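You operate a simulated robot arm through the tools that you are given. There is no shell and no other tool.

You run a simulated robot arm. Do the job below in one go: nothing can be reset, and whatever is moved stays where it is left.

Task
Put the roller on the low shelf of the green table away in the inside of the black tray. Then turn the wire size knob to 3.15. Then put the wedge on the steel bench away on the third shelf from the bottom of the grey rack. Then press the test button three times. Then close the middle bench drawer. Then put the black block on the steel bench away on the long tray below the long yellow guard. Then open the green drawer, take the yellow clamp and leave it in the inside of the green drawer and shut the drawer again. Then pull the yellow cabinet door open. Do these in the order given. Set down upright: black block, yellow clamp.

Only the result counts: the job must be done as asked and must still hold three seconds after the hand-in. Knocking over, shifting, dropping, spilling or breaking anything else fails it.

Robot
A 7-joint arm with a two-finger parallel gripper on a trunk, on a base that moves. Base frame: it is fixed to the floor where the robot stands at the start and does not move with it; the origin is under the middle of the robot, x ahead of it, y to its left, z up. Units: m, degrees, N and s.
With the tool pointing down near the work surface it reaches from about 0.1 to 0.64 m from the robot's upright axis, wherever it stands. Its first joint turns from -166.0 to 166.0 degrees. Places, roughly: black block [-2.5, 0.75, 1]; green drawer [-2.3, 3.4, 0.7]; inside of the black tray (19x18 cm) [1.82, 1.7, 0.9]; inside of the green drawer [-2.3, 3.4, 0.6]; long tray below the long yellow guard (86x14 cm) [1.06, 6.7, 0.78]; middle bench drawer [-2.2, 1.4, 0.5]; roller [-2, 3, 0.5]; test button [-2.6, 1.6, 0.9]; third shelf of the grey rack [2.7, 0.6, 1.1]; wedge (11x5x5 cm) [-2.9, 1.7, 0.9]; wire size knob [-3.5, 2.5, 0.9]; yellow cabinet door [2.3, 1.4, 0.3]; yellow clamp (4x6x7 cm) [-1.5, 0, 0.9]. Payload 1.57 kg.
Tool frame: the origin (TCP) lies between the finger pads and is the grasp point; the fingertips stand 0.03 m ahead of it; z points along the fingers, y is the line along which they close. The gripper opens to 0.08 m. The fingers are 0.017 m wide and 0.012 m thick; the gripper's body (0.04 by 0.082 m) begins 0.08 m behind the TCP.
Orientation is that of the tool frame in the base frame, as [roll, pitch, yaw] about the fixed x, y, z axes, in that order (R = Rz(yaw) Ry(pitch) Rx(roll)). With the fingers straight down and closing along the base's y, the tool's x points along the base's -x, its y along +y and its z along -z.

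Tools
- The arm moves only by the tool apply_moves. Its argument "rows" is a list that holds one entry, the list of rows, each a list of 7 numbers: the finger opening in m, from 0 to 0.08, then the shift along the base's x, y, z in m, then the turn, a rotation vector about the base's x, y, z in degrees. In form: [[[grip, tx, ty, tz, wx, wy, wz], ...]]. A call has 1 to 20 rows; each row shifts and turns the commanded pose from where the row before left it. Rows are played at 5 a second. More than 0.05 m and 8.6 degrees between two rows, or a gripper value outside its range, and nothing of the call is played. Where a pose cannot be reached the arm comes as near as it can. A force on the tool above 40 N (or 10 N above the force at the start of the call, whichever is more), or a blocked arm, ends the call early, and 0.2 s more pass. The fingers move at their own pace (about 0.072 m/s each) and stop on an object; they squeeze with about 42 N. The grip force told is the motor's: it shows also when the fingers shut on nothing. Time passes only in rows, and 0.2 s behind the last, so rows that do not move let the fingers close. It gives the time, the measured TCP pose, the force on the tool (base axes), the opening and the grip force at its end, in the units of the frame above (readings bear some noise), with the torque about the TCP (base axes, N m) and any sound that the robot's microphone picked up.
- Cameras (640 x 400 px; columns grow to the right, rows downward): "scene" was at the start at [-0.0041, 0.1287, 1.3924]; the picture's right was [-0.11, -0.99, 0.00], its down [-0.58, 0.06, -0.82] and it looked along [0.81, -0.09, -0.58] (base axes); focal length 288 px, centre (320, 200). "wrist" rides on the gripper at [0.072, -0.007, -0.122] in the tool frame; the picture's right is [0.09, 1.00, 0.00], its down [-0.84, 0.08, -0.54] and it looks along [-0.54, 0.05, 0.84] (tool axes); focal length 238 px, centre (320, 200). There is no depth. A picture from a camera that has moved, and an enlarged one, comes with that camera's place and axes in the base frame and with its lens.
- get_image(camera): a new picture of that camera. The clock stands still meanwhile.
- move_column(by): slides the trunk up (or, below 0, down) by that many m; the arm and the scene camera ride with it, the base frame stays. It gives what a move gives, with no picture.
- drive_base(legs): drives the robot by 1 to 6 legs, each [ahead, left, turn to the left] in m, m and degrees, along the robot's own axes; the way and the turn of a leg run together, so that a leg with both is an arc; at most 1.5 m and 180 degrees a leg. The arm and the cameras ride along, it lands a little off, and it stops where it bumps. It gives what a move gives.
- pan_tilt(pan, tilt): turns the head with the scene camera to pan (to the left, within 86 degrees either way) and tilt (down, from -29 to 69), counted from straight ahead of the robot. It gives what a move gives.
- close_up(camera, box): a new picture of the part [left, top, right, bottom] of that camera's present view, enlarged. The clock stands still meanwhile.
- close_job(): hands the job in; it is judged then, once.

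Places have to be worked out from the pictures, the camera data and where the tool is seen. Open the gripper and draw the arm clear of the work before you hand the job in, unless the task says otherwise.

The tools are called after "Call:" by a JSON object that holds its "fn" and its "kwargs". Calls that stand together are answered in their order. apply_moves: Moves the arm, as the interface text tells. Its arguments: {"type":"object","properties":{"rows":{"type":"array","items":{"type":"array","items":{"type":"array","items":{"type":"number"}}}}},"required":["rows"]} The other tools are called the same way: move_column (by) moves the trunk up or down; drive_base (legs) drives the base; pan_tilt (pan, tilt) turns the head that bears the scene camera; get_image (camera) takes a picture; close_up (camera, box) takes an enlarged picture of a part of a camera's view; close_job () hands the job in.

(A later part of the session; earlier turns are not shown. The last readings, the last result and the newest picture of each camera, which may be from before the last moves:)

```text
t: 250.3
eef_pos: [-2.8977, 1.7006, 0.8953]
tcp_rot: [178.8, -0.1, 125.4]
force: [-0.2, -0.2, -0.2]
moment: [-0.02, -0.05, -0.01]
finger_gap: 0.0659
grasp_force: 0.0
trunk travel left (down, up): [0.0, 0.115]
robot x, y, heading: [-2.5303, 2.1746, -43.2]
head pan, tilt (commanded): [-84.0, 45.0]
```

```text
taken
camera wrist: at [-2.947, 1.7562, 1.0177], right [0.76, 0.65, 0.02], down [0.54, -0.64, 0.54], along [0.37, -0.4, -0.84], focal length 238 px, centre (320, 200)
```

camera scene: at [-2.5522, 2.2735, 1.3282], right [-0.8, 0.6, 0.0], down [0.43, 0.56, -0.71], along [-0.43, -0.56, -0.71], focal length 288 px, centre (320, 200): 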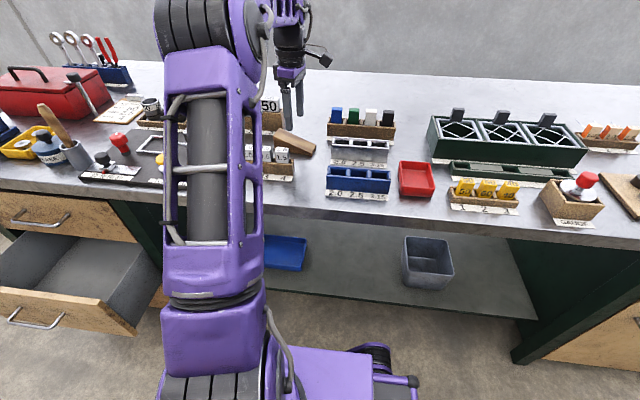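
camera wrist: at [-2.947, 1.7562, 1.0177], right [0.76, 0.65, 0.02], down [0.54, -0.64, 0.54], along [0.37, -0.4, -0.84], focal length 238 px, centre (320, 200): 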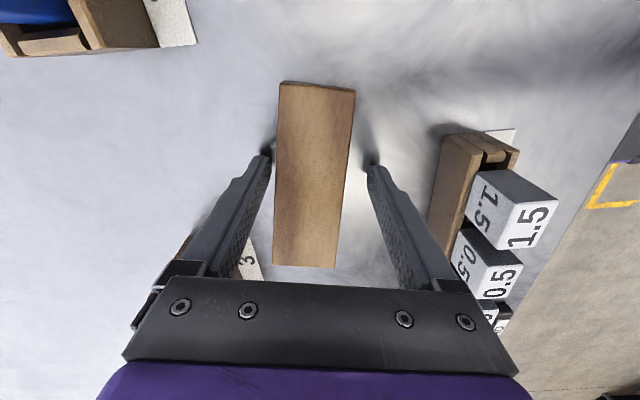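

The wedge is 3–4 mm toward the left finger; I correct by that much and close.

Call:
{"fn": "apply_moves", "kwargs": {"rows": [[[0.066, -0.0028, -0.0024, -0.001, 0, 0, 0], [0.0, 0, 0, 0, 0, 0, 0], [0.0, 0, 0, 0, 0, 0, 0], [0.0, 0, 0, 0, 0, 0, 0]]]}}

Call:
{"fn": "apply_moves", "kwargs": {"rows": [[[0.0, 0, 0, 0.02, 0, 0, 0], [0.0, 0, 0, 0.03, 0, 0, 0], [0.0, 0, 0, 0.04, 0, 0, 0], [0.0, 0, 0, 0.04, 0, 0, 0], [0.0, 0, 0, 0.04, 0, 0, 0]]]}}

Call:
{"fn": "get_image", "kwargs": {"camera": "wrist"}}

```text
t: 251.3
eef_pos: [-2.9013, 1.6978, 0.8931]
tcp_rot: [178.9, 0.0, 125.4]
force: [-0.8, -1.2, 0.5]
moment: [-0.06, 0.01, -0.05]
finger_gap: 0.0432
grasp_force: 42.2
trunk travel left (down, up): [0.0, 0.115]
robot x, y, heading: [-2.53, 2.1752, -42.8]
head pan, tilt (commanded): [-84.0, 45.0]
```

```text
t: 252.5
eef_pos: [-2.8993, 1.7007, 1.0629]
tcp_rot: [178.9, -0.1, 125.3]
force: [0.0, -0.6, -1.1]
moment: [-0.01, 0.01, 0.03]
finger_gap: 0.0432
grasp_force: 42.1
trunk travel left (down, up): [0.0, 0.115]
robot x, y, heading: [-2.5289, 2.1768, -43.1]
head pan, tilt (commanded): [-84.0, 45.0]
```

```text
taken
camera wrist: at [-2.9489, 1.7551, 1.1855], right [0.76, 0.65, 0.02], down [0.54, -0.64, 0.54], along [0.37, -0.4, -0.84], focal length 238 px, centre (320, 200)
```

wrist: 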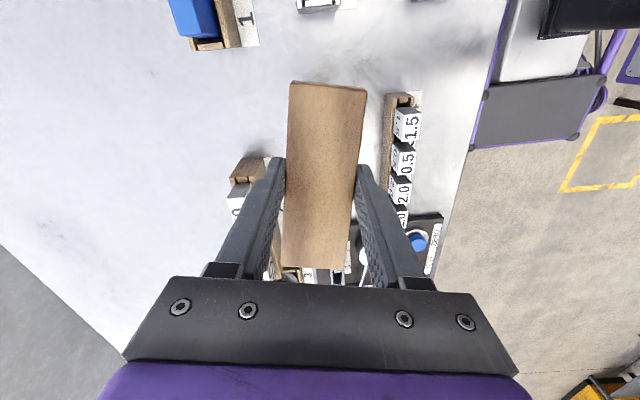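

The wedge is held (43 mm) and lifted. I retract over the aisle while turning the tool back to its natural yaw, then leave the aisle: left away from the bench, ahead past the open drawer.

Call:
{"fn": "apply_moves", "kwargs": {"rows": [[[0.0, 0.0137, 0.0176, 0.005, 0, 0, 0], [0.0, 0.0137, 0.0176, 0.005, 0, 0, -8.2], [0.0, 0.0137, 0.0176, 0.005, 0, 0, -8.2], [0.0, 0.0137, 0.0176, 0.005, 0, 0, -8.2], [0.0, 0.0137, 0.0176, 0.005, 0, 0, -8.2], [0.0, 0.0137, 0.0176, 0.005, 0, 0, -8.2], [0.0, 0.0137, 0.0176, 0.005, 0, 0, -8.2], [0.0, 0.0137, 0.0176, 0.005, 0, 0, -8.2], [0.0, 0.0137, 0.0176, 0.005, 0, 0, -8.2], [0.0, 0, 0, 0, 0, 0, -8.0]]]}}

Call:
{"fn": "drive_base", "kwargs": {"legs": [[0, 0.16, 0], [1.25, 0, 0], [0.4, 0.3, 0]]}}

```text
t: 254.7
eef_pos: [-2.7794, 1.8553, 1.1101]
tcp_rot: [178.9, -0.2, 51.7]
force: [-0.3, -0.1, -0.9]
moment: [0.02, -0.03, 0.01]
finger_gap: 0.043
grasp_force: 41.8
trunk travel left (down, up): [0.0, 0.115]
robot x, y, heading: [-2.5335, 2.175, -42.9]
head pan, tilt (commanded): [-84.0, 45.0]
```

```text
t: 265.8
eef_pos: [-1.2753, 1.0713, 1.109]
tcp_rot: [179.0, -0.1, 51.6]
force: [0.5, 0.9, -1.1]
moment: [0.02, -0.01, 0.01]
finger_gap: 0.0432
grasp_force: 42.1
trunk travel left (down, up): [0.0, 0.115]
robot x, y, heading: [-1.0262, 1.3938, -43.3]
head pan, tilt (commanded): [-84.0, 45.0]
```

Clear of the aisle. I turn to heading 135° (rack will be on my right) and drive across toward the grey rack.

Call:
{"fn": "drive_base", "kwargs": {"legs": [[0, 0, 178], [-1.26, -0.52, 0], [-1.26, -0.52, 0]]}}

Call:
{"fn": "pan_tilt", "kwargs": {"pan": -86, "tilt": 10}}

Call:
{"fn": "get_image", "kwargs": {"camera": "scene"}}

```text
t: 286.6
eef_pos: [1.7853, 0.8064, 1.1096]
tcp_rot: [179.0, 0.0, -127.0]
force: [0.3, -0.6, 0.0]
moment: [0.0, 0.02, 0.0]
finger_gap: 0.0428
grasp_force: 42.0
trunk travel left (down, up): [0.0, 0.115]
robot x, y, heading: [1.5446, 0.4786, 138.4]
head pan, tilt (commanded): [-84.0, 45.0]
```

```text
t: 287.6
eef_pos: [1.7863, 0.8063, 1.1092]
tcp_rot: [178.9, -0.1, -127.0]
force: [-0.5, 0.1, -0.3]
moment: [-0.02, 0.0, -0.03]
finger_gap: 0.043
grasp_force: 42.3
trunk travel left (down, up): [0.0, 0.115]
robot x, y, heading: [1.5436, 0.4799, 138.2]
head pan, tilt (commanded): [-85.9, 10.0]
```

```text
taken
camera scene: at [1.5735, 0.3876, 1.383], right [0.79, -0.61, 0.0], down [-0.11, -0.14, -0.98], along [0.6, 0.78, -0.17], focal length 288 px, centre (320, 200)
```

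scene: 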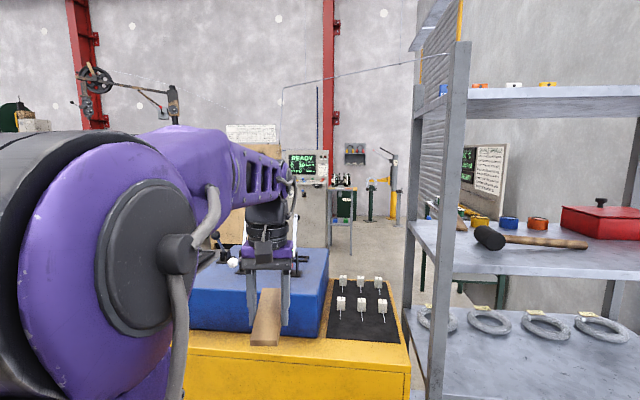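

I see the third shelf with a mallet, tape rolls and a red box. I move backward along the rack's front to look straight into it.

Call:
{"fn": "drive_base", "kwargs": {"legs": [[-0.7, 0, -3]]}}

Call:
{"fn": "pan_tilt", "kwargs": {"pan": -86, "tilt": 15}}

Call:
{"fn": "get_image", "kwargs": {"camera": "scene"}}

Call:
{"fn": "pan_tilt", "kwargs": {"pan": -60, "tilt": 20}}

Call:
{"fn": "get_image", "kwargs": {"camera": "scene"}}

```text
t: 291.6
eef_pos: [2.3399, 0.2804, 1.1102]
tcp_rot: [178.9, -0.2, -131.9]
force: [-0.2, 0.6, -1.6]
moment: [-0.03, 0.04, -0.02]
finger_gap: 0.0432
grasp_force: 41.9
trunk travel left (down, up): [0.0, 0.115]
robot x, y, heading: [2.0711, -0.025, 133.3]
head pan, tilt (commanded): [-85.9, 10.0]
```

```text
t: 292.2
eef_pos: [2.3396, 0.2806, 1.1113]
tcp_rot: [178.9, -0.1, -131.9]
force: [-0.1, -0.9, -0.8]
moment: [0.02, 0.0, -0.02]
finger_gap: 0.0431
grasp_force: 41.8
trunk travel left (down, up): [0.0, 0.115]
robot x, y, heading: [2.0717, -0.0243, 133.3]
head pan, tilt (commanded): [-85.9, 15.0]
```

```text
taken
camera scene: at [2.0928, -0.1185, 1.375], right [0.73, -0.68, 0.0], down [-0.18, -0.19, -0.97], along [0.66, 0.71, -0.26], focal length 288 px, centre (320, 200)
```

scene: 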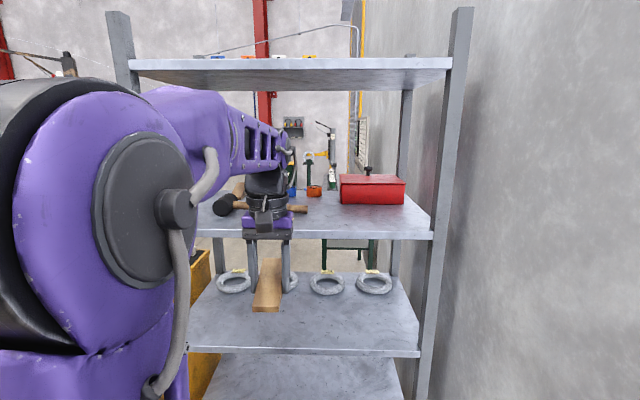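

```text
t: 293.1
eef_pos: [2.3395, 0.2804, 1.1102]
tcp_rot: [178.8, -0.1, -131.9]
force: [0.2, 0.3, -1.3]
moment: [-0.01, -0.01, -0.05]
finger_gap: 0.043
grasp_force: 42.6
trunk travel left (down, up): [0.0, 0.115]
robot x, y, heading: [2.0724, -0.0212, 133.1]
head pan, tilt (commanded): [-60.0, 20.0]
```

```text
taken
camera scene: at [2.0564, -0.098, 1.3668], right [0.96, -0.29, 0.0], down [-0.1, -0.33, -0.94], along [0.27, 0.9, -0.34], focal length 288 px, centre (320, 200)
```

scene: 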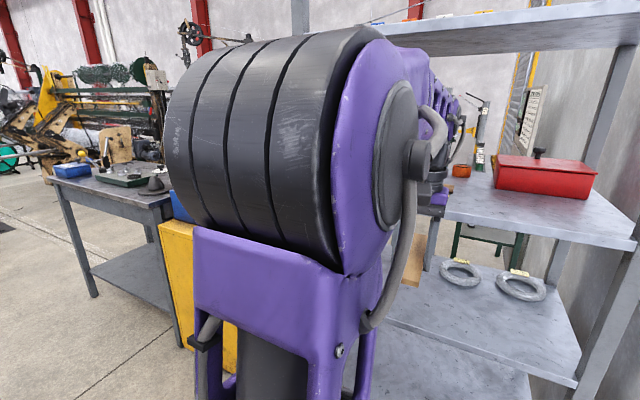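

I'm in front of the rack: third shelf top is at z≈1.09, next shelf bottom ≈1.49; the mallet occupies s=0.11–0.41 and the red box the back right. A free spot is at about (2.74, 0.47). I raise the wedge, shift it along the rack, then slide the base 0.33 m toward the rack.

Call:
{"fn": "apply_moves", "kwargs": {"rows": [[[0.0, 0, 0, 0.03, 0, 0, 0], [0.0, 0, 0, 0.03, 0, 0, 0], [0.0, 0.0232, -0.0239, 0, 0, 0, -1.3], [0.0, 0.0232, -0.0239, 0, 0, 0, -1.3], [0.0, 0.0232, -0.0239, 0, 0, 0, -1.3]]]}}

Call:
{"fn": "drive_base", "kwargs": {"legs": [[0.0, -0.2, 0]]}}

Call:
{"fn": "pan_tilt", "kwargs": {"pan": -86, "tilt": 20}}

Call:
{"fn": "get_image", "kwargs": {"camera": "scene"}}

Call:
{"fn": "get_image", "kwargs": {"camera": "wrist"}}

```text
t: 294.3
eef_pos: [2.407, 0.2067, 1.1682]
tcp_rot: [178.9, 0.0, -135.9]
force: [0.1, 0.4, -0.5]
moment: [-0.01, 0.01, 0.02]
finger_gap: 0.043
grasp_force: 41.5
trunk travel left (down, up): [0.0, 0.115]
robot x, y, heading: [2.0709, -0.0252, 133.2]
head pan, tilt (commanded): [-60.0, 20.0]
```

```text
t: 296.8
eef_pos: [2.5492, 0.3431, 1.1689]
tcp_rot: [178.9, 0.0, -135.7]
force: [-0.5, 0.2, -0.9]
moment: [0.0, 0.01, 0.02]
finger_gap: 0.0431
grasp_force: 41.8
trunk travel left (down, up): [0.0, 0.115]
robot x, y, heading: [2.2134, 0.1108, 133.3]
head pan, tilt (commanded): [-60.0, 20.0]
```

```text
t: 297.7
eef_pos: [2.5491, 0.3437, 1.1683]
tcp_rot: [178.9, 0.0, -135.7]
force: [-0.2, 0.2, -1.3]
moment: [0.02, -0.02, 0.0]
finger_gap: 0.0429
grasp_force: 42.3
trunk travel left (down, up): [0.0, 0.115]
robot x, y, heading: [2.2122, 0.1082, 133.4]
head pan, tilt (commanded): [-85.9, 20.0]
```

```text
taken
camera scene: at [2.2353, 0.0156, 1.3668], right [0.74, -0.68, 0.0], down [-0.23, -0.25, -0.94], along [0.64, 0.69, -0.34], focal length 288 px, centre (320, 200)
```

scene: 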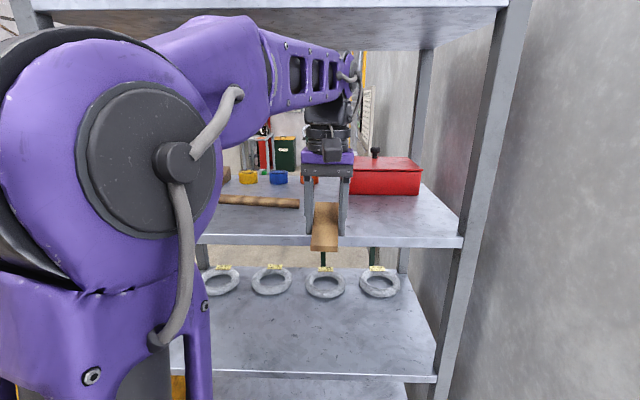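

```text
taken
camera wrist: at [2.5036, 0.2873, 1.2905], right [-0.76, 0.65, 0.02], down [0.55, 0.63, 0.54], along [0.34, 0.42, -0.84], focal length 238 px, centre (320, 200)
```

wrist: 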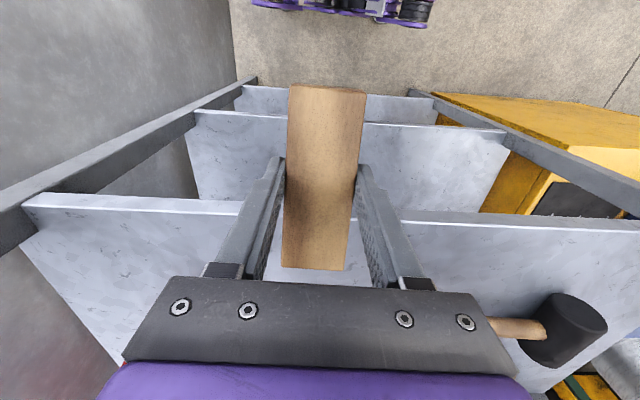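

The wedge clears the shelf edge and mallet handle. I bring the base another 0.15 m toward the rack.

Call:
{"fn": "drive_base", "kwargs": {"legs": [[0.0, -0.14, 0]]}}

Call:
{"fn": "get_image", "kwargs": {"camera": "scene"}}

Call:
{"fn": "get_image", "kwargs": {"camera": "wrist"}}

```text
t: 299.7
eef_pos: [2.6502, 0.4389, 1.1685]
tcp_rot: [178.9, 0.0, -135.7]
force: [-0.7, 0.3, -0.3]
moment: [-0.01, 0.02, 0.0]
finger_gap: 0.0429
grasp_force: 41.6
trunk travel left (down, up): [0.0, 0.115]
robot x, y, heading: [2.3161, 0.2073, 133.3]
head pan, tilt (commanded): [-85.9, 20.0]
```

```text
taken
camera scene: at [2.3366, 0.1111, 1.3668], right [0.74, -0.68, 0.0], down [-0.23, -0.25, -0.94], along [0.64, 0.69, -0.34], focal length 288 px, centre (320, 200)
```

scene: 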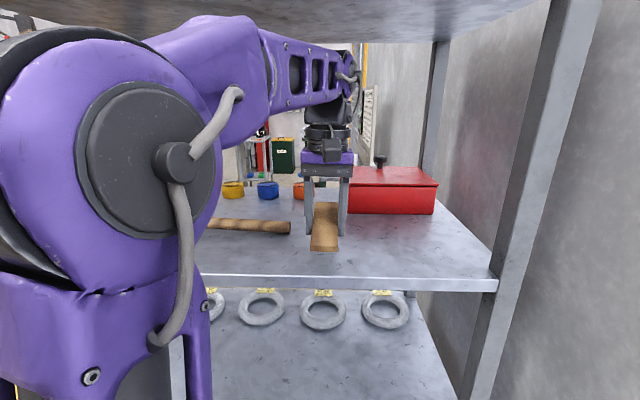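

```text
taken
camera wrist: at [2.6048, 0.3828, 1.2905], right [-0.76, 0.65, 0.02], down [0.55, 0.63, 0.54], along [0.34, 0.42, -0.84], focal length 238 px, centre (320, 200)
```

wrist: 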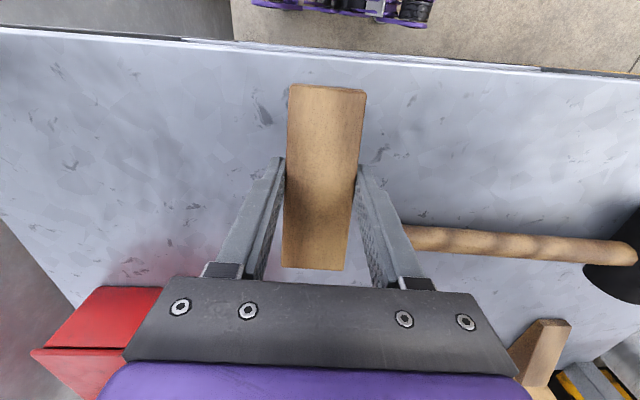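

The wedge is above a free patch between mallet handle and red box. I move 5 cm deeper and lower toward the shelf.

Call:
{"fn": "apply_moves", "kwargs": {"rows": [[[0.0, 0.018, 0.0175, -0.004, 0, 0, 0], [0.0, 0.018, 0.0175, -0.004, 0, 0, 0], [0.0, 0, 0, -0.007, 0, 0, 0], [0.0, 0, 0, -0.007, 0, 0, 0]]]}}

Call:
{"fn": "close_up", "kwargs": {"camera": "scene", "box": [240, 110, 440, 270]}}

```text
t: 300.7
eef_pos: [2.6853, 0.475, 1.1467]
tcp_rot: [178.9, 0.0, -135.6]
force: [-0.6, 0.4, -1.9]
moment: [0.0, -0.02, 0.02]
finger_gap: 0.043
grasp_force: 41.9
trunk travel left (down, up): [0.0, 0.115]
robot x, y, heading: [2.3134, 0.2028, 133.4]
head pan, tilt (commanded): [-85.9, 20.0]
```

```text
2.50 times, centred on (340, 190) of scene
camera zoom: at [2.3366, 0.1112, 1.3668], right [0.74, -0.68, 0.0], down [-0.23, -0.25, -0.94], along [0.64, 0.69, -0.34], focal length 719 px, centre (270, 225)
```

zoom: 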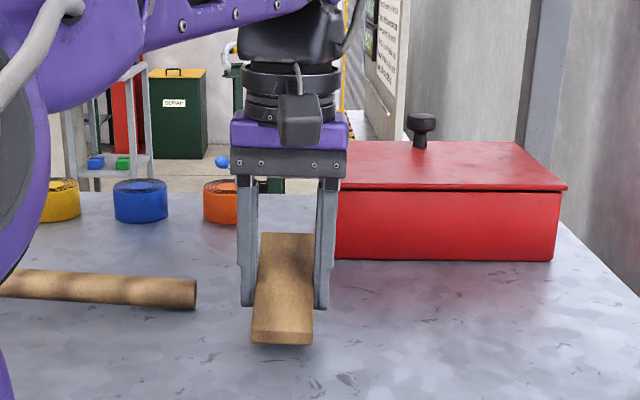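

The wedge hovers just above the shelf. I lower gently until contact.

Call:
{"fn": "apply_moves", "kwargs": {"rows": [[[0.0, 0, 0, -0.003, 0, 0, 0], [0.0, 0, 0, -0.003, 0, 0, 0], [0.0, 0, 0, -0.003, 0, 0, 0]]]}}

```text
t: 301.5
eef_pos: [2.6866, 0.474, 1.1378]
tcp_rot: [178.9, -0.1, -135.7]
force: [-0.7, -0.4, -0.9]
moment: [0.02, 0.02, 0.01]
finger_gap: 0.0427
grasp_force: 42.0
trunk travel left (down, up): [0.0, 0.115]
robot x, y, heading: [2.3114, 0.2083, 133.3]
head pan, tilt (commanded): [-85.9, 20.0]
```

No contact yet at 1.138; I go on in 2 mm steps.

Call:
{"fn": "apply_moves", "kwargs": {"rows": [[[0.0, 0, 0, -0.002, 0, 0, 0], [0.0, 0, 0, -0.002, 0, 0, 0], [0.0, 0, 0, -0.002, 0, 0, 0]]]}}

Call:
{"fn": "close_up", "kwargs": {"camera": "scene", "box": [280, 190, 380, 270]}}

```text
t: 302.3
eef_pos: [2.6869, 0.4722, 1.1331]
tcp_rot: [178.8, 0.4, -135.6]
force: [2.0, 6.2, 26.1]
moment: [-0.76, 0.11, 0.0]
finger_gap: 0.0431
grasp_force: 42.5
trunk travel left (down, up): [0.0, 0.115]
robot x, y, heading: [2.3155, 0.2049, 133.2]
head pan, tilt (commanded): [-85.9, 20.0]
```

```text
5.00 times, centred on (330, 230) of scene
camera zoom: at [2.3357, 0.1112, 1.3673], right [0.74, -0.68, 0.0], down [-0.23, -0.25, -0.94], along [0.64, 0.69, -0.34], focal length 1437 px, centre (270, 50)
```

zoom: 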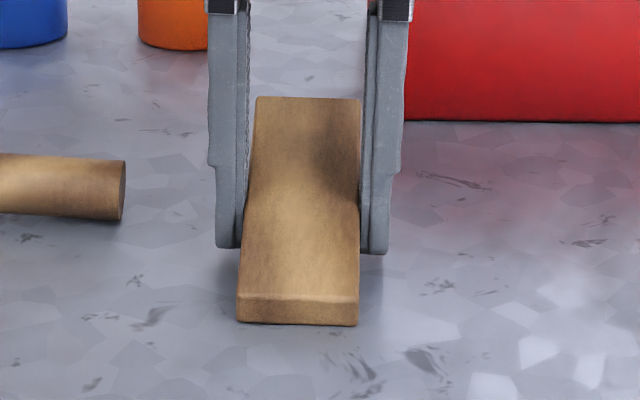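

Firm contact (26 N). I ease up 1 mm, open, and rise.

Call:
{"fn": "apply_moves", "kwargs": {"rows": [[[0.0, 0, 0, 0.0015, 0, 0, 0], [0.066, 0, 0, 0, 0, 0, 0], [0.066, 0, 0, 0, 0, 0, 0], [0.066, 0, 0, 0.01, 0, 0, 0], [0.066, 0, 0, 0.015, 0, 0, 0], [0.066, 0, 0, 0.015, 0, 0, 0]]]}}

Call:
{"fn": "close_up", "kwargs": {"camera": "scene", "box": [240, 110, 440, 270]}}

Call:
{"fn": "get_image", "kwargs": {"camera": "wrist"}}

```text
t: 303.7
eef_pos: [2.6864, 0.4747, 1.1727]
tcp_rot: [179.0, 0.1, -135.7]
force: [-0.6, 0.6, 0.2]
moment: [0.03, 0.01, -0.01]
finger_gap: 0.0656
grasp_force: 0.0
trunk travel left (down, up): [0.0, 0.115]
robot x, y, heading: [2.3154, 0.2069, 133.5]
head pan, tilt (commanded): [-85.9, 20.0]
```

```text
2.50 times, centred on (340, 190) of scene
camera zoom: at [2.3366, 0.1111, 1.3668], right [0.74, -0.68, 0.0], down [-0.23, -0.25, -0.94], along [0.64, 0.69, -0.34], focal length 719 px, centre (270, 225)
```

zoom: 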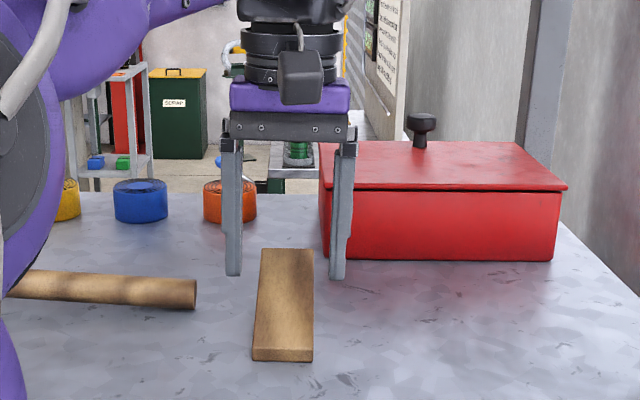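

```text
taken
camera wrist: at [2.6412, 0.4187, 1.2946], right [-0.76, 0.65, 0.02], down [0.55, 0.63, 0.54], along [0.34, 0.42, -0.84], focal length 238 px, centre (320, 200)
```

wrist: 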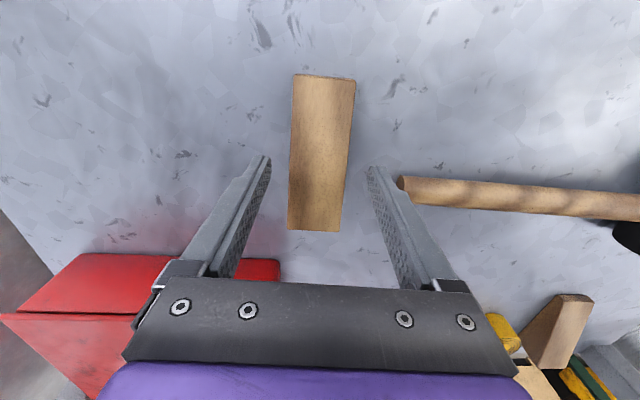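

The wedge is on the third shelf, everything else untouched. I slide the base out from the rack (watching the jar table behind) and drive forward past the cabinet, then head back to the steel bench.

Call:
{"fn": "drive_base", "kwargs": {"legs": [[0, 0.3, 0], [0.95, 0.05, 0]]}}

Call:
{"fn": "pan_tilt", "kwargs": {"pan": 0, "tilt": 25}}

Call:
{"fn": "get_image", "kwargs": {"camera": "scene"}}

```text
t: 311.8
eef_pos: [1.8002, 0.9288, 1.172]
tcp_rot: [178.9, 0.0, -138.1]
force: [-0.6, 0.2, -0.3]
moment: [0.0, -0.01, 0.01]
finger_gap: 0.0658
grasp_force: 0.0
trunk travel left (down, up): [0.0, 0.115]
robot x, y, heading: [1.4156, 0.6728, 131.0]
head pan, tilt (commanded): [-85.9, 20.0]
```

```text
t: 313.4
eef_pos: [1.799, 0.9283, 1.1723]
tcp_rot: [178.9, -0.1, -137.9]
force: [-0.3, 0.0, -0.6]
moment: [-0.06, 0.02, 0.01]
finger_gap: 0.0662
grasp_force: 0.0
trunk travel left (down, up): [0.0, 0.115]
robot x, y, heading: [1.4185, 0.6745, 131.1]
head pan, tilt (commanded): [0.0, 25.0]
```

```text
taken
camera scene: at [1.3088, 0.5828, 1.3587], right [0.75, 0.66, 0.0], down [0.28, -0.32, -0.91], along [-0.59, 0.68, -0.42], focal length 288 px, centre (320, 200)
```

scene: 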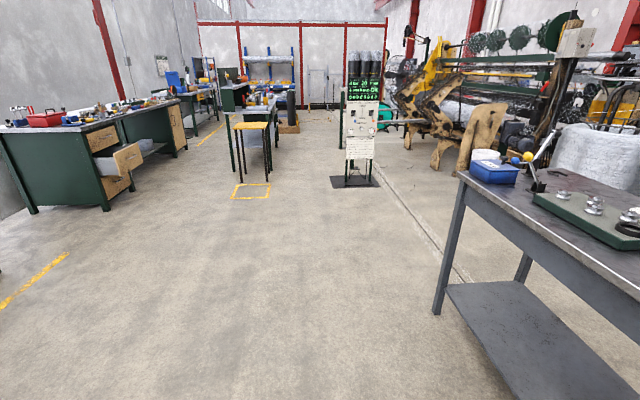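

The way is free. I slide left, turn around and back across to the steel bench aisle.

Call:
{"fn": "drive_base", "kwargs": {"legs": [[0, 0.55, 0], [0, 0, -174], [-1.3, -0.3, 0], [-1.3, -0.3, 0]]}}

Call:
{"fn": "pan_tilt", "kwargs": {"pan": -80, "tilt": 40}}

Call:
{"fn": "get_image", "kwargs": {"camera": "scene"}}

```text
t: 339.3
eef_pos: [-1.7183, 1.3344, 1.1725]
tcp_rot: [178.9, 0.0, 50.7]
force: [-0.2, -0.3, -0.2]
moment: [0.03, -0.02, 0.0]
finger_gap: 0.0661
grasp_force: 0.1
trunk travel left (down, up): [0.0, 0.115]
robot x, y, heading: [-1.3782, 1.6426, -40.3]
head pan, tilt (commanded): [0.0, 25.0]
```

```text
t: 340.8
eef_pos: [-1.72, 1.3344, 1.1735]
tcp_rot: [178.9, 0.0, 50.7]
force: [0.2, -0.1, -0.6]
moment: [-0.01, -0.02, 0.01]
finger_gap: 0.066
grasp_force: 0.0
trunk travel left (down, up): [0.0, 0.115]
robot x, y, heading: [-1.3804, 1.6427, -40.1]
head pan, tilt (commanded): [-80.0, 40.0]
```

```text
taken
camera scene: at [-1.4018, 1.7322, 1.3354], right [-0.86, 0.5, 0.0], down [0.32, 0.56, -0.77], along [-0.39, -0.66, -0.64], focal length 288 px, centre (320, 200)
```

scene: 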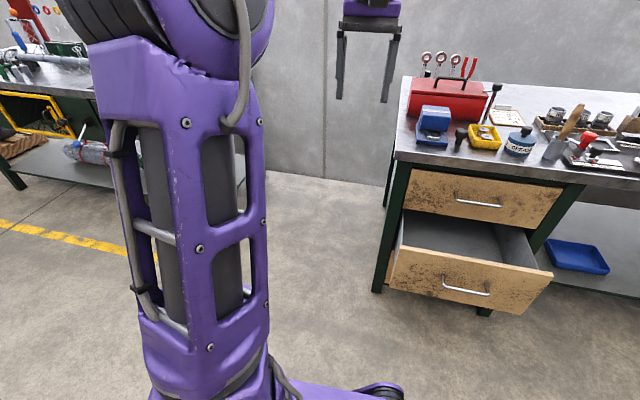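

I straighten and back up to a spot opposite the test button, keeping clear of the drawer.

Call:
{"fn": "drive_base", "kwargs": {"legs": [[0, 0, -2.5], [-1.0, -0.25, 0]]}}

Call:
{"fn": "get_image", "kwargs": {"camera": "scene"}}

Call:
{"fn": "get_image", "kwargs": {"camera": "wrist"}}

```text
t: 346.6
eef_pos: [-2.6459, 1.8798, 1.1721]
tcp_rot: [178.8, 0.0, 46.2]
force: [0.7, -0.4, 0.5]
moment: [0.0, -0.02, 0.0]
finger_gap: 0.066
grasp_force: 0.1
trunk travel left (down, up): [0.0, 0.115]
robot x, y, heading: [-2.2828, 2.1634, -44.7]
head pan, tilt (commanded): [-80.0, 40.0]
```

```text
taken
camera scene: at [-2.2998, 2.2517, 1.3354], right [-0.82, 0.57, 0.0], down [0.37, 0.53, -0.77], along [-0.44, -0.63, -0.64], focal length 288 px, centre (320, 200)
```

scene: 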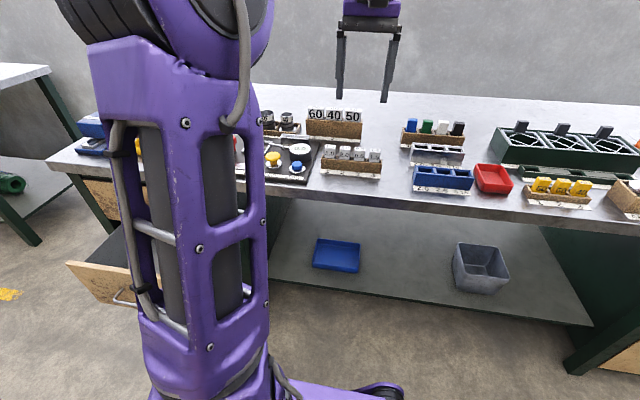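

```text
taken
camera wrist: at [-2.604, 1.9377, 1.2946], right [0.78, -0.62, 0.02], down [-0.53, -0.65, 0.54], along [-0.32, -0.44, -0.84], focal length 238 px, centre (320, 200)
```

wrist: 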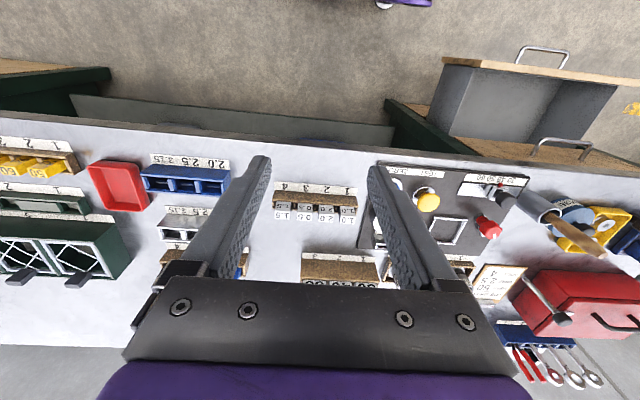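

Button at (-2.590, 1.595) by both cameras, 0.646 m away — at the reach limit. I nudge the base 5 cm closer and 3 cm ahead.

Call:
{"fn": "drive_base", "kwargs": {"legs": [[0.03, -0.05, 1.5]]}}

Call:
{"fn": "close_up", "kwargs": {"camera": "wrist", "box": [360, 140, 560, 265]}}

```text
t: 347.8
eef_pos: [-2.6518, 1.8139, 1.1718]
tcp_rot: [178.8, 0.0, 47.8]
force: [0.1, 0.0, 0.3]
moment: [0.02, 0.02, -0.03]
finger_gap: 0.0659
grasp_force: 0.2
trunk travel left (down, up): [0.0, 0.115]
robot x, y, heading: [-2.2975, 2.1014, -42.9]
head pan, tilt (commanded): [-80.0, 40.0]
```

```text
3.20 times, centred on (460, 202) of wrist
camera zoom: at [-2.6105, 1.8733, 1.2946], right [0.8, -0.6, 0.02], down [-0.51, -0.67, 0.54], along [-0.31, -0.44, -0.84], focal length 763 px, centre (-128, 192)
```

zoom: 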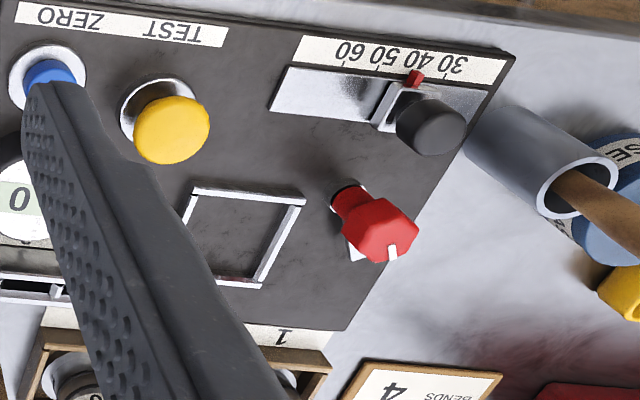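

Yellow cap centre at (-2.591, 1.588), top z≈0.897. I move over it with closing fingers, to z≈1.0.

Call:
{"fn": "apply_moves", "kwargs": {"rows": [[[0.066, 0.0101, -0.0377, -0.02, 0, 0, 0], [0.03, 0.0101, -0.0377, -0.025, 0, 0, 0], [0.0, 0.0101, -0.0377, -0.025, 0, 0, 0], [0.0, 0.0101, -0.0377, -0.03, 0, 0, 0], [0.0, 0.0101, -0.0377, -0.03, 0, 0, 0], [0.0, 0.0101, -0.0377, -0.03, 0, 0, 0]]]}}

Call:
{"fn": "get_image", "kwargs": {"camera": "wrist"}}

Call:
{"fn": "close_up", "kwargs": {"camera": "scene", "box": [200, 60, 360, 200]}}

```text
t: 349.2
eef_pos: [-2.591, 1.5872, 1.0116]
tcp_rot: [178.9, 0.0, 47.7]
force: [-0.5, 0.6, 1.0]
moment: [-0.01, 0.02, 0.0]
finger_gap: 0.0
grasp_force: 21.4
trunk travel left (down, up): [0.0, 0.115]
robot x, y, heading: [-2.2973, 2.103, -43.0]
head pan, tilt (commanded): [-80.0, 40.0]
```

```text
taken
camera wrist: at [-2.5494, 1.6474, 1.1335], right [0.8, -0.6, 0.02], down [-0.51, -0.66, 0.54], along [-0.31, -0.44, -0.84], focal length 238 px, centre (320, 200)
```

wrist: 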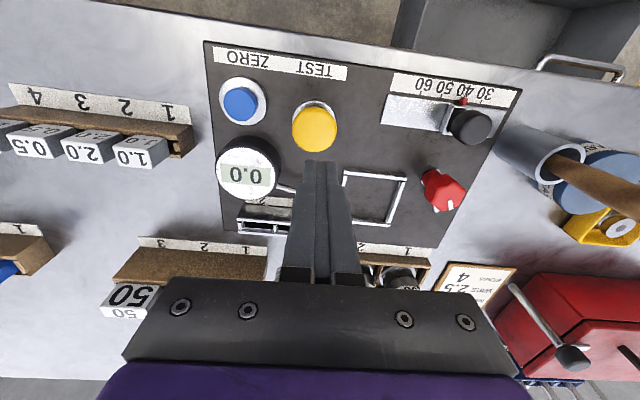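

```text
2.86 times, centred on (280, 130) of scene
camera zoom: at [-2.315, 2.1955, 1.3354], right [-0.84, 0.55, 0.0], down [0.35, 0.54, -0.77], along [-0.42, -0.64, -0.64], focal length 821 px, centre (434, 400)
```

zoom: 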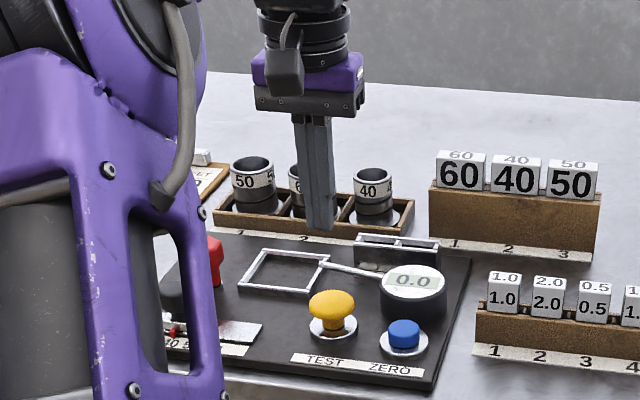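

The cap is at (-2.592, 1.592) in this view; I correct by (-3, +5) mm and descend to just above it.

Call:
{"fn": "apply_moves", "kwargs": {"rows": [[[0.0, -0.003, 0.005, -0.02, 0, 0, 0], [0.0, 0, 0, -0.025, 0, 0, 0], [0.0, 0, 0, -0.025, 0, 0, 0]]]}}

Call:
{"fn": "get_image", "kwargs": {"camera": "wrist"}}

Call:
{"fn": "close_up", "kwargs": {"camera": "scene", "box": [240, 100, 340, 200]}}

```text
t: 350.0
eef_pos: [-2.5927, 1.5911, 0.9419]
tcp_rot: [179.0, 0.0, 47.8]
force: [-0.1, 0.2, -0.4]
moment: [0.02, -0.02, -0.02]
finger_gap: 0.0
grasp_force: 21.7
trunk travel left (down, up): [0.0, 0.115]
robot x, y, heading: [-2.2996, 2.104, -42.9]
head pan, tilt (commanded): [-80.0, 40.0]
```

```text
taken
camera wrist: at [-2.5525, 1.6513, 1.0633], right [0.8, -0.6, 0.02], down [-0.51, -0.66, 0.54], along [-0.31, -0.44, -0.84], focal length 238 px, centre (320, 200)
```

wrist: 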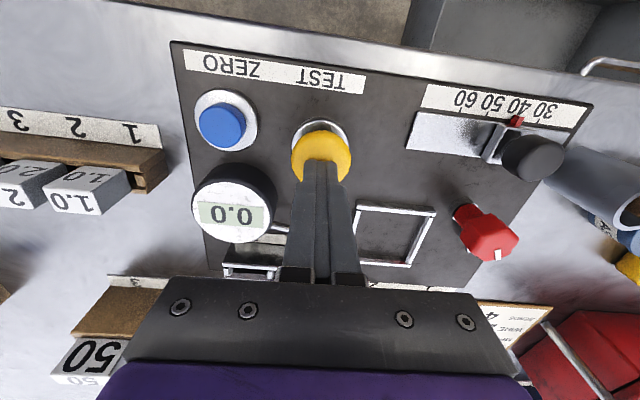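

```text
4.00 times, centred on (290, 150) of scene
camera zoom: at [-2.3149, 2.1954, 1.3354], right [-0.84, 0.55, 0.0], down [0.35, 0.54, -0.77], along [-0.42, -0.64, -0.64], focal length 1150 px, centre (440, 400)
```

zoom: 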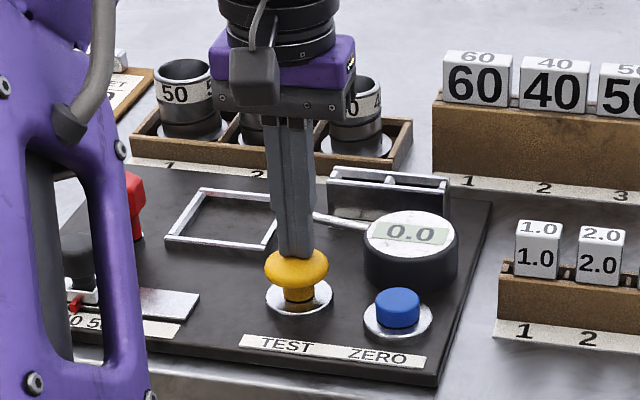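

The tips are just above the cap's centre. First press: I go down slowly and read the force.

Call:
{"fn": "apply_moves", "kwargs": {"rows": [[[0.0, 0, 0, -0.004, 0, 0, 0], [0.0, 0, 0, -0.004, 0, 0, 0], [0.0, 0, 0, -0.004, 0, 0, 0], [0.0, 0, 0, -0.003, 0, 0, 0], [0.0, 0, 0, -0.003, 0, 0, 0]]]}}

Call:
{"fn": "close_up", "kwargs": {"camera": "scene", "box": [240, 100, 340, 200]}}

```text
t: 351.2
eef_pos: [-2.5945, 1.591, 0.9331]
tcp_rot: [178.7, 0.8, 47.9]
force: [1.9, 3.1, 23.7]
moment: [0.14, -0.17, -0.03]
finger_gap: 0.0
grasp_force: 21.7
trunk travel left (down, up): [0.0, 0.115]
robot x, y, heading: [-2.2977, 2.1059, -43.1]
head pan, tilt (commanded): [-80.0, 40.0]
heard: click
stopped in row 5: the force on the tool passed its limit at 43 N (the readings are from after the stop); the commanded pose is now the measured one
```

```text
4.00 times, centred on (290, 150) of scene
camera zoom: at [-2.3139, 2.1971, 1.3352], right [-0.84, 0.55, 0.0], down [0.35, 0.54, -0.77], along [-0.42, -0.64, -0.64], focal length 1150 px, centre (440, 400)
```

zoom: 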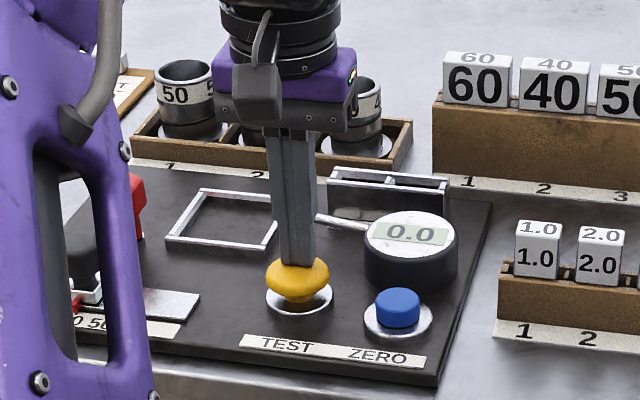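

One click heard. I lift off fully (14 mm) so the button returns.

Call:
{"fn": "apply_moves", "kwargs": {"rows": [[[0.0, 0, 0, 0.007, 0, 0, 0], [0.0, 0, 0, 0.009, 0, 0, 0], [0.0, 0, 0, 0, 0, 0, 0]]]}}

Call:
{"fn": "close_up", "kwargs": {"camera": "scene", "box": [240, 100, 340, 200]}}

```text
t: 352.0
eef_pos: [-2.5947, 1.5898, 0.9456]
tcp_rot: [178.8, 0.2, 47.9]
force: [0.1, -0.3, -0.1]
moment: [-0.01, 0.02, -0.02]
finger_gap: 0.0
grasp_force: 21.0
trunk travel left (down, up): [0.0, 0.115]
robot x, y, heading: [-2.3003, 2.1079, -43.1]
head pan, tilt (commanded): [-80.0, 40.0]
```

```text
4.00 times, centred on (290, 150) of scene
camera zoom: at [-2.3149, 2.1954, 1.3353], right [-0.84, 0.55, 0.0], down [0.35, 0.54, -0.77], along [-0.42, -0.64, -0.64], focal length 1150 px, centre (440, 400)
```

zoom: 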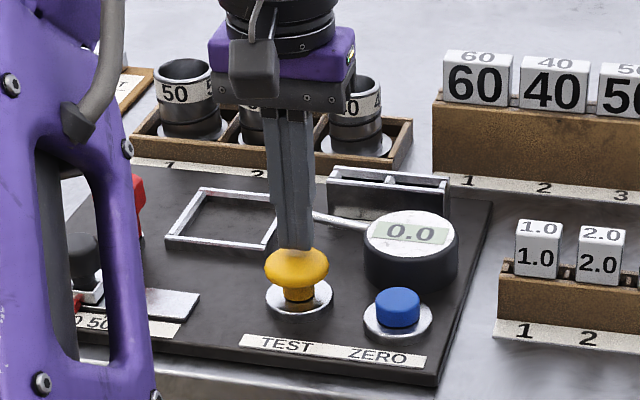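

The button popped back. Second press.

Call:
{"fn": "apply_moves", "kwargs": {"rows": [[[0.0, 0, 0, -0.004, 0, 0, 0], [0.0, 0, 0, -0.004, 0, 0, 0], [0.0, 0, 0, -0.003, 0, 0, 0], [0.0, 0, 0, -0.003, 0, 0, 0]]]}}

```text
t: 353.0
eef_pos: [-2.5943, 1.5908, 0.9349]
tcp_rot: [178.8, 0.7, 47.8]
force: [0.0, -3.4, 16.9]
moment: [-0.06, -0.03, -0.15]
finger_gap: 0.0
grasp_force: 21.3
trunk travel left (down, up): [0.0, 0.115]
robot x, y, heading: [-2.2942, 2.1063, -43.0]
head pan, tilt (commanded): [-80.0, 40.0]
heard: click
```

Second click heard. I lift off again.

Call:
{"fn": "apply_moves", "kwargs": {"rows": [[[0.0, 0, 0, 0.007, 0, 0, 0], [0.0, 0, 0, 0.008, 0, 0, 0], [0.0, 0, 0, 0, 0, 0, 0]]]}}

Call:
{"fn": "close_up", "kwargs": {"camera": "scene", "box": [240, 100, 340, 200]}}

```text
t: 353.8
eef_pos: [-2.5948, 1.5911, 0.9472]
tcp_rot: [178.9, 0.4, 47.8]
force: [0.0, -0.7, 0.4]
moment: [-0.02, -0.02, -0.02]
finger_gap: 0.0001
grasp_force: 21.1
trunk travel left (down, up): [0.0, 0.115]
robot x, y, heading: [-2.2977, 2.1056, -42.9]
head pan, tilt (commanded): [-80.0, 40.0]
```

```text
4.00 times, centred on (290, 150) of scene
camera zoom: at [-2.3149, 2.1954, 1.3353], right [-0.84, 0.55, 0.0], down [0.35, 0.54, -0.77], along [-0.42, -0.64, -0.64], focal length 1150 px, centre (440, 400)
```

zoom: 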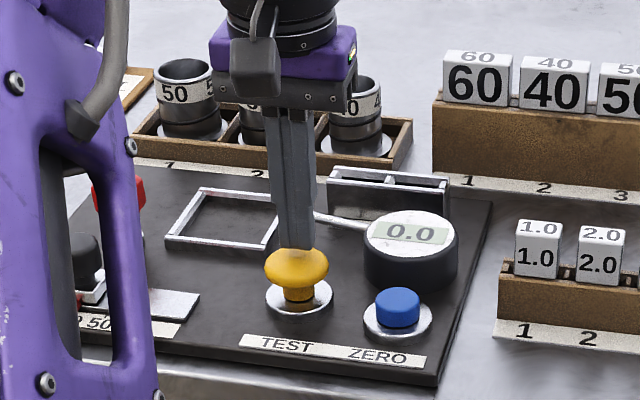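

Button is up again. Third press.

Call:
{"fn": "apply_moves", "kwargs": {"rows": [[[0.0, 0, 0, -0.004, 0, 0, 0], [0.0, 0, 0, -0.004, 0, 0, 0], [0.0, 0, 0, -0.004, 0, 0, 0], [0.0, 0, 0, -0.003, 0, 0, 0]]]}}

```text
t: 354.8
eef_pos: [-2.5956, 1.5916, 0.9335]
tcp_rot: [178.8, 0.6, 47.9]
force: [3.7, 3.2, 20.6]
moment: [0.09, -0.15, -0.13]
finger_gap: 0.0
grasp_force: 21.5
trunk travel left (down, up): [0.0, 0.115]
robot x, y, heading: [-2.2983, 2.106, -43.2]
head pan, tilt (commanded): [-80.0, 40.0]
heard: click
```

Third click heard — three presses done. I rise, retract, and drive opposite the open drawer.

Call:
{"fn": "apply_moves", "kwargs": {"rows": [[[0.0, 0, 0, 0.03, 0, 0, 0], [0.0, 0, 0, 0.045, 0, 0, 0], [0.0, 0, 0, 0.045, 0, 0, 0], [0.0, 0, 0, 0.04, 0, 0, 0], [0.0, 0.019, 0.033, 0, 0, 0, 0], [0.0, 0.019, 0.033, 0, 0, 0, 0], [0.0, 0.019, 0.033, 0, 0, 0, 0], [0.0, 0.019, 0.033, 0, 0, 0, 0], [0.0, 0.019, 0.033, 0, 0, 0, 0]]]}}

Call:
{"fn": "drive_base", "kwargs": {"legs": [[0, 0.22, 0], [0.56, 0, 0]]}}

Call:
{"fn": "pan_tilt", "kwargs": {"pan": -80, "tilt": 45}}

Call:
{"fn": "get_image", "kwargs": {"camera": "scene"}}

Call:
{"fn": "get_image", "kwargs": {"camera": "wrist"}}

```text
t: 356.8
eef_pos: [-2.498, 1.7592, 1.0907]
tcp_rot: [178.9, 0.3, 47.8]
force: [-0.2, 0.2, -0.1]
moment: [0.01, -0.02, 0.02]
finger_gap: 0.0002
grasp_force: 21.8
trunk travel left (down, up): [0.0, 0.115]
robot x, y, heading: [-2.2938, 2.1028, -43.2]
head pan, tilt (commanded): [-80.0, 40.0]
```

```text
t: 362.3
eef_pos: [-1.9419, 1.5352, 1.0925]
tcp_rot: [178.8, 0.4, 47.5]
force: [0.9, -0.6, 0.4]
moment: [0.02, 0.04, 0.03]
finger_gap: 0.0001
grasp_force: 20.7
trunk travel left (down, up): [0.0, 0.115]
robot x, y, heading: [-1.741, 1.879, -43.5]
head pan, tilt (commanded): [-80.0, 40.0]
```

```text
t: 363.0
eef_pos: [-1.9404, 1.5339, 1.0918]
tcp_rot: [178.8, 0.3, 47.5]
force: [0.3, 0.2, -0.2]
moment: [0.02, 0.0, 0.02]
finger_gap: 0.0
grasp_force: 21.2
trunk travel left (down, up): [0.0, 0.115]
robot x, y, heading: [-1.7375, 1.8812, -43.5]
head pan, tilt (commanded): [-80.0, 45.0]
```

```text
taken
camera scene: at [-1.7529, 1.9736, 1.3282], right [-0.83, 0.55, 0.0], down [0.39, 0.59, -0.71], along [-0.39, -0.59, -0.71], focal length 288 px, centre (320, 200)
```

scene: 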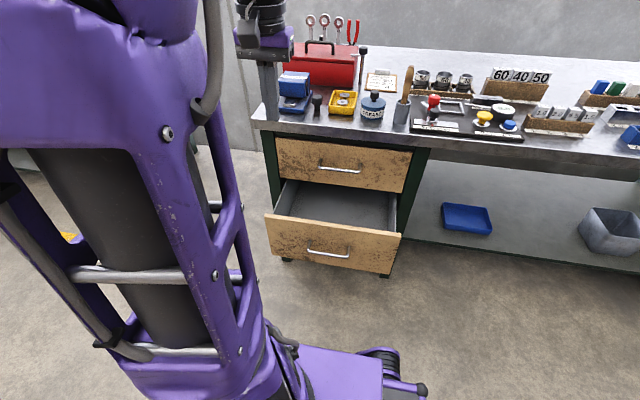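

```text
taken
camera wrist: at [-1.899, 1.5958, 1.2135], right [0.8, -0.6, 0.02], down [-0.51, -0.66, 0.55], along [-0.32, -0.45, -0.84], focal length 238 px, centre (320, 200)
```

wrist: 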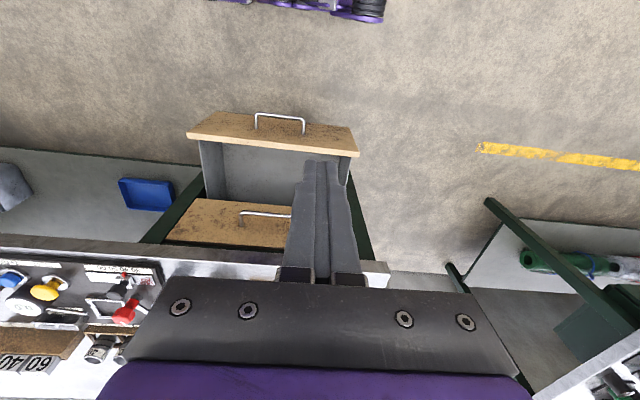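

The drawer panel stands at n≈-1.43 (closed flush would be ≈-1.59), top edge z≈0.59, handle at z≈0.48. I lower the closed fingers in front of the panel to z≈0.62, turning to face it.

Call:
{"fn": "apply_moves", "kwargs": {"rows": [[[0.0, -0.0076, 0.0052, -0.047, 0, 0, -1.4], [0.0, -0.0076, 0.0052, -0.047, 0, 0, -1.4], [0.0, -0.0076, 0.0052, -0.047, 0, 0, -1.4], [0.0, -0.0076, 0.0052, -0.047, 0, 0, -1.4], [0.0, -0.0076, 0.0052, -0.047, 0, 0, -1.4], [0.0, -0.0076, 0.0052, -0.047, 0, 0, -1.4], [0.0, -0.0076, 0.0052, -0.047, 0, 0, -1.4], [0.0, -0.0076, 0.0052, -0.047, 0, 0, -1.4], [0.0, -0.0076, 0.0052, -0.047, 0, 0, -1.4], [0.0, -0.0076, 0.0052, -0.047, 0, 0, -1.4]]]}}

Call:
{"fn": "get_image", "kwargs": {"camera": "wrist"}}

Call:
{"fn": "get_image", "kwargs": {"camera": "scene"}}

```text
t: 365.2
eef_pos: [-2.0135, 1.5877, 0.6242]
tcp_rot: [178.8, 0.3, 33.5]
force: [-0.4, 0.1, -0.2]
moment: [0.01, 0.04, -0.01]
finger_gap: 0.0001
grasp_force: 21.3
trunk travel left (down, up): [0.0, 0.115]
robot x, y, heading: [-1.7382, 1.8792, -43.4]
head pan, tilt (commanded): [-80.0, 45.0]
```

```text
taken
camera wrist: at [-1.9585, 1.6367, 0.7458], right [0.63, -0.78, 0.02], down [-0.66, -0.51, 0.55], along [-0.42, -0.36, -0.83], focal length 238 px, centre (320, 200)
```

wrist: 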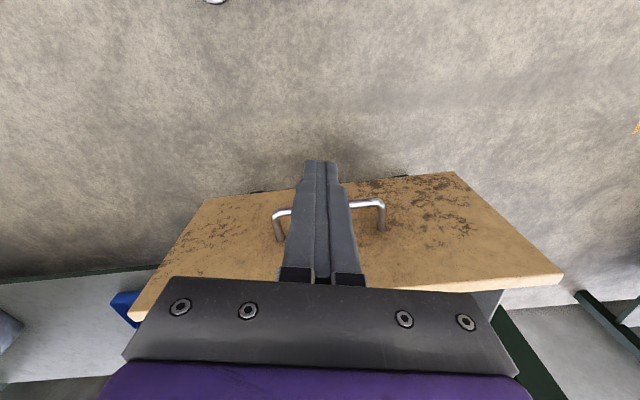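

```text
taken
camera scene: at [-1.7526, 1.9738, 1.3282], right [-0.83, 0.55, 0.0], down [0.39, 0.59, -0.71], along [-0.39, -0.59, -0.71], focal length 288 px, centre (320, 200)
```

scene: 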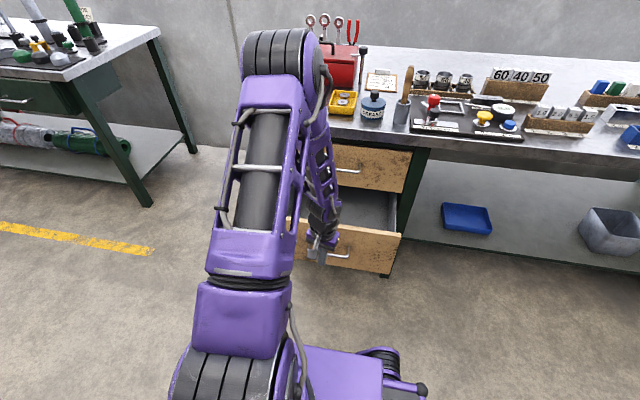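

I over-rotated the yaw (needs +12.5° back); I combine that with the 45° tilt and move to just before the panel.

Call:
{"fn": "apply_moves", "kwargs": {"rows": [[[0.0, -0.0115, -0.0098, -0.0093, 0, 0, 6.2], [0.0, -0.0115, -0.0098, -0.0093, 0, 0, 6.2], [0.0, -0.0115, -0.0098, -0.0093, -5.395, 5.21, 0], [0.0, -0.0115, -0.0098, -0.0093, -5.395, 5.21, 0], [0.0, -0.0115, -0.0098, -0.0093, -5.395, 5.21, 0], [0.0, -0.0115, -0.0098, -0.0093, -5.395, 5.21, 0], [0.0, 0, 0, 0, -5.395, 5.21, 0], [0.0, 0, 0, 0, -5.395, 5.21, 0]]]}}

Call:
{"fn": "get_image", "kwargs": {"camera": "wrist"}}

Call:
{"fn": "get_image", "kwargs": {"camera": "scene"}}

```text
t: 367.0
eef_pos: [-2.0866, 1.5274, 0.5669]
tcp_rot: [178.6, 45.6, 45.9]
force: [0.8, -0.8, -0.2]
moment: [0.02, -0.01, 0.0]
finger_gap: 0.0002
grasp_force: 21.5
trunk travel left (down, up): [0.0, 0.115]
robot x, y, heading: [-1.7348, 1.8814, -43.6]
head pan, tilt (commanded): [-80.0, 45.0]
```

```text
taken
camera wrist: at [-1.9972, 1.6335, 0.6013], right [0.77, -0.63, -0.05], down [-0.09, -0.19, 0.98], along [-0.63, -0.75, -0.2], focal length 238 px, centre (320, 200)
```

wrist: 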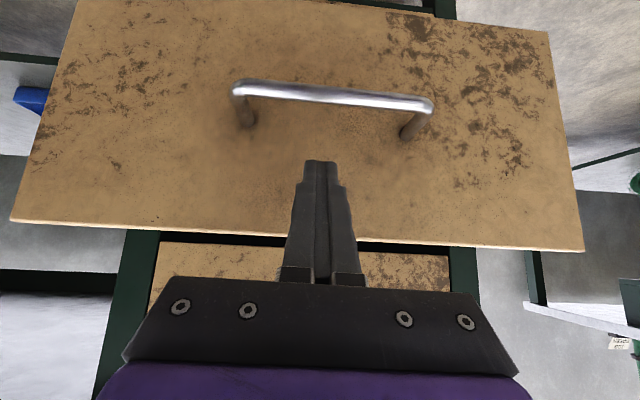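

```text
taken
camera scene: at [-1.7529, 1.9737, 1.3282], right [-0.83, 0.55, 0.0], down [0.39, 0.59, -0.71], along [-0.39, -0.59, -0.71], focal length 288 px, centre (320, 200)
```

scene: 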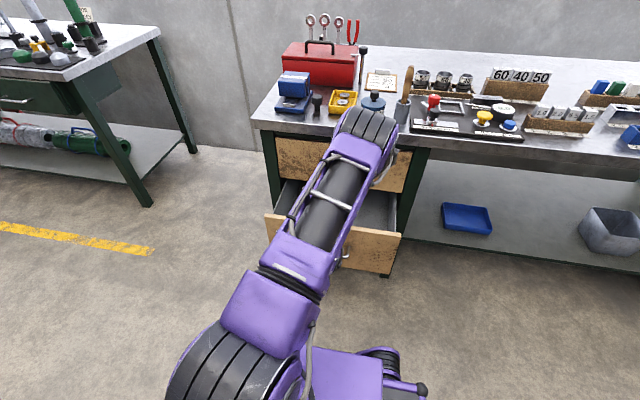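

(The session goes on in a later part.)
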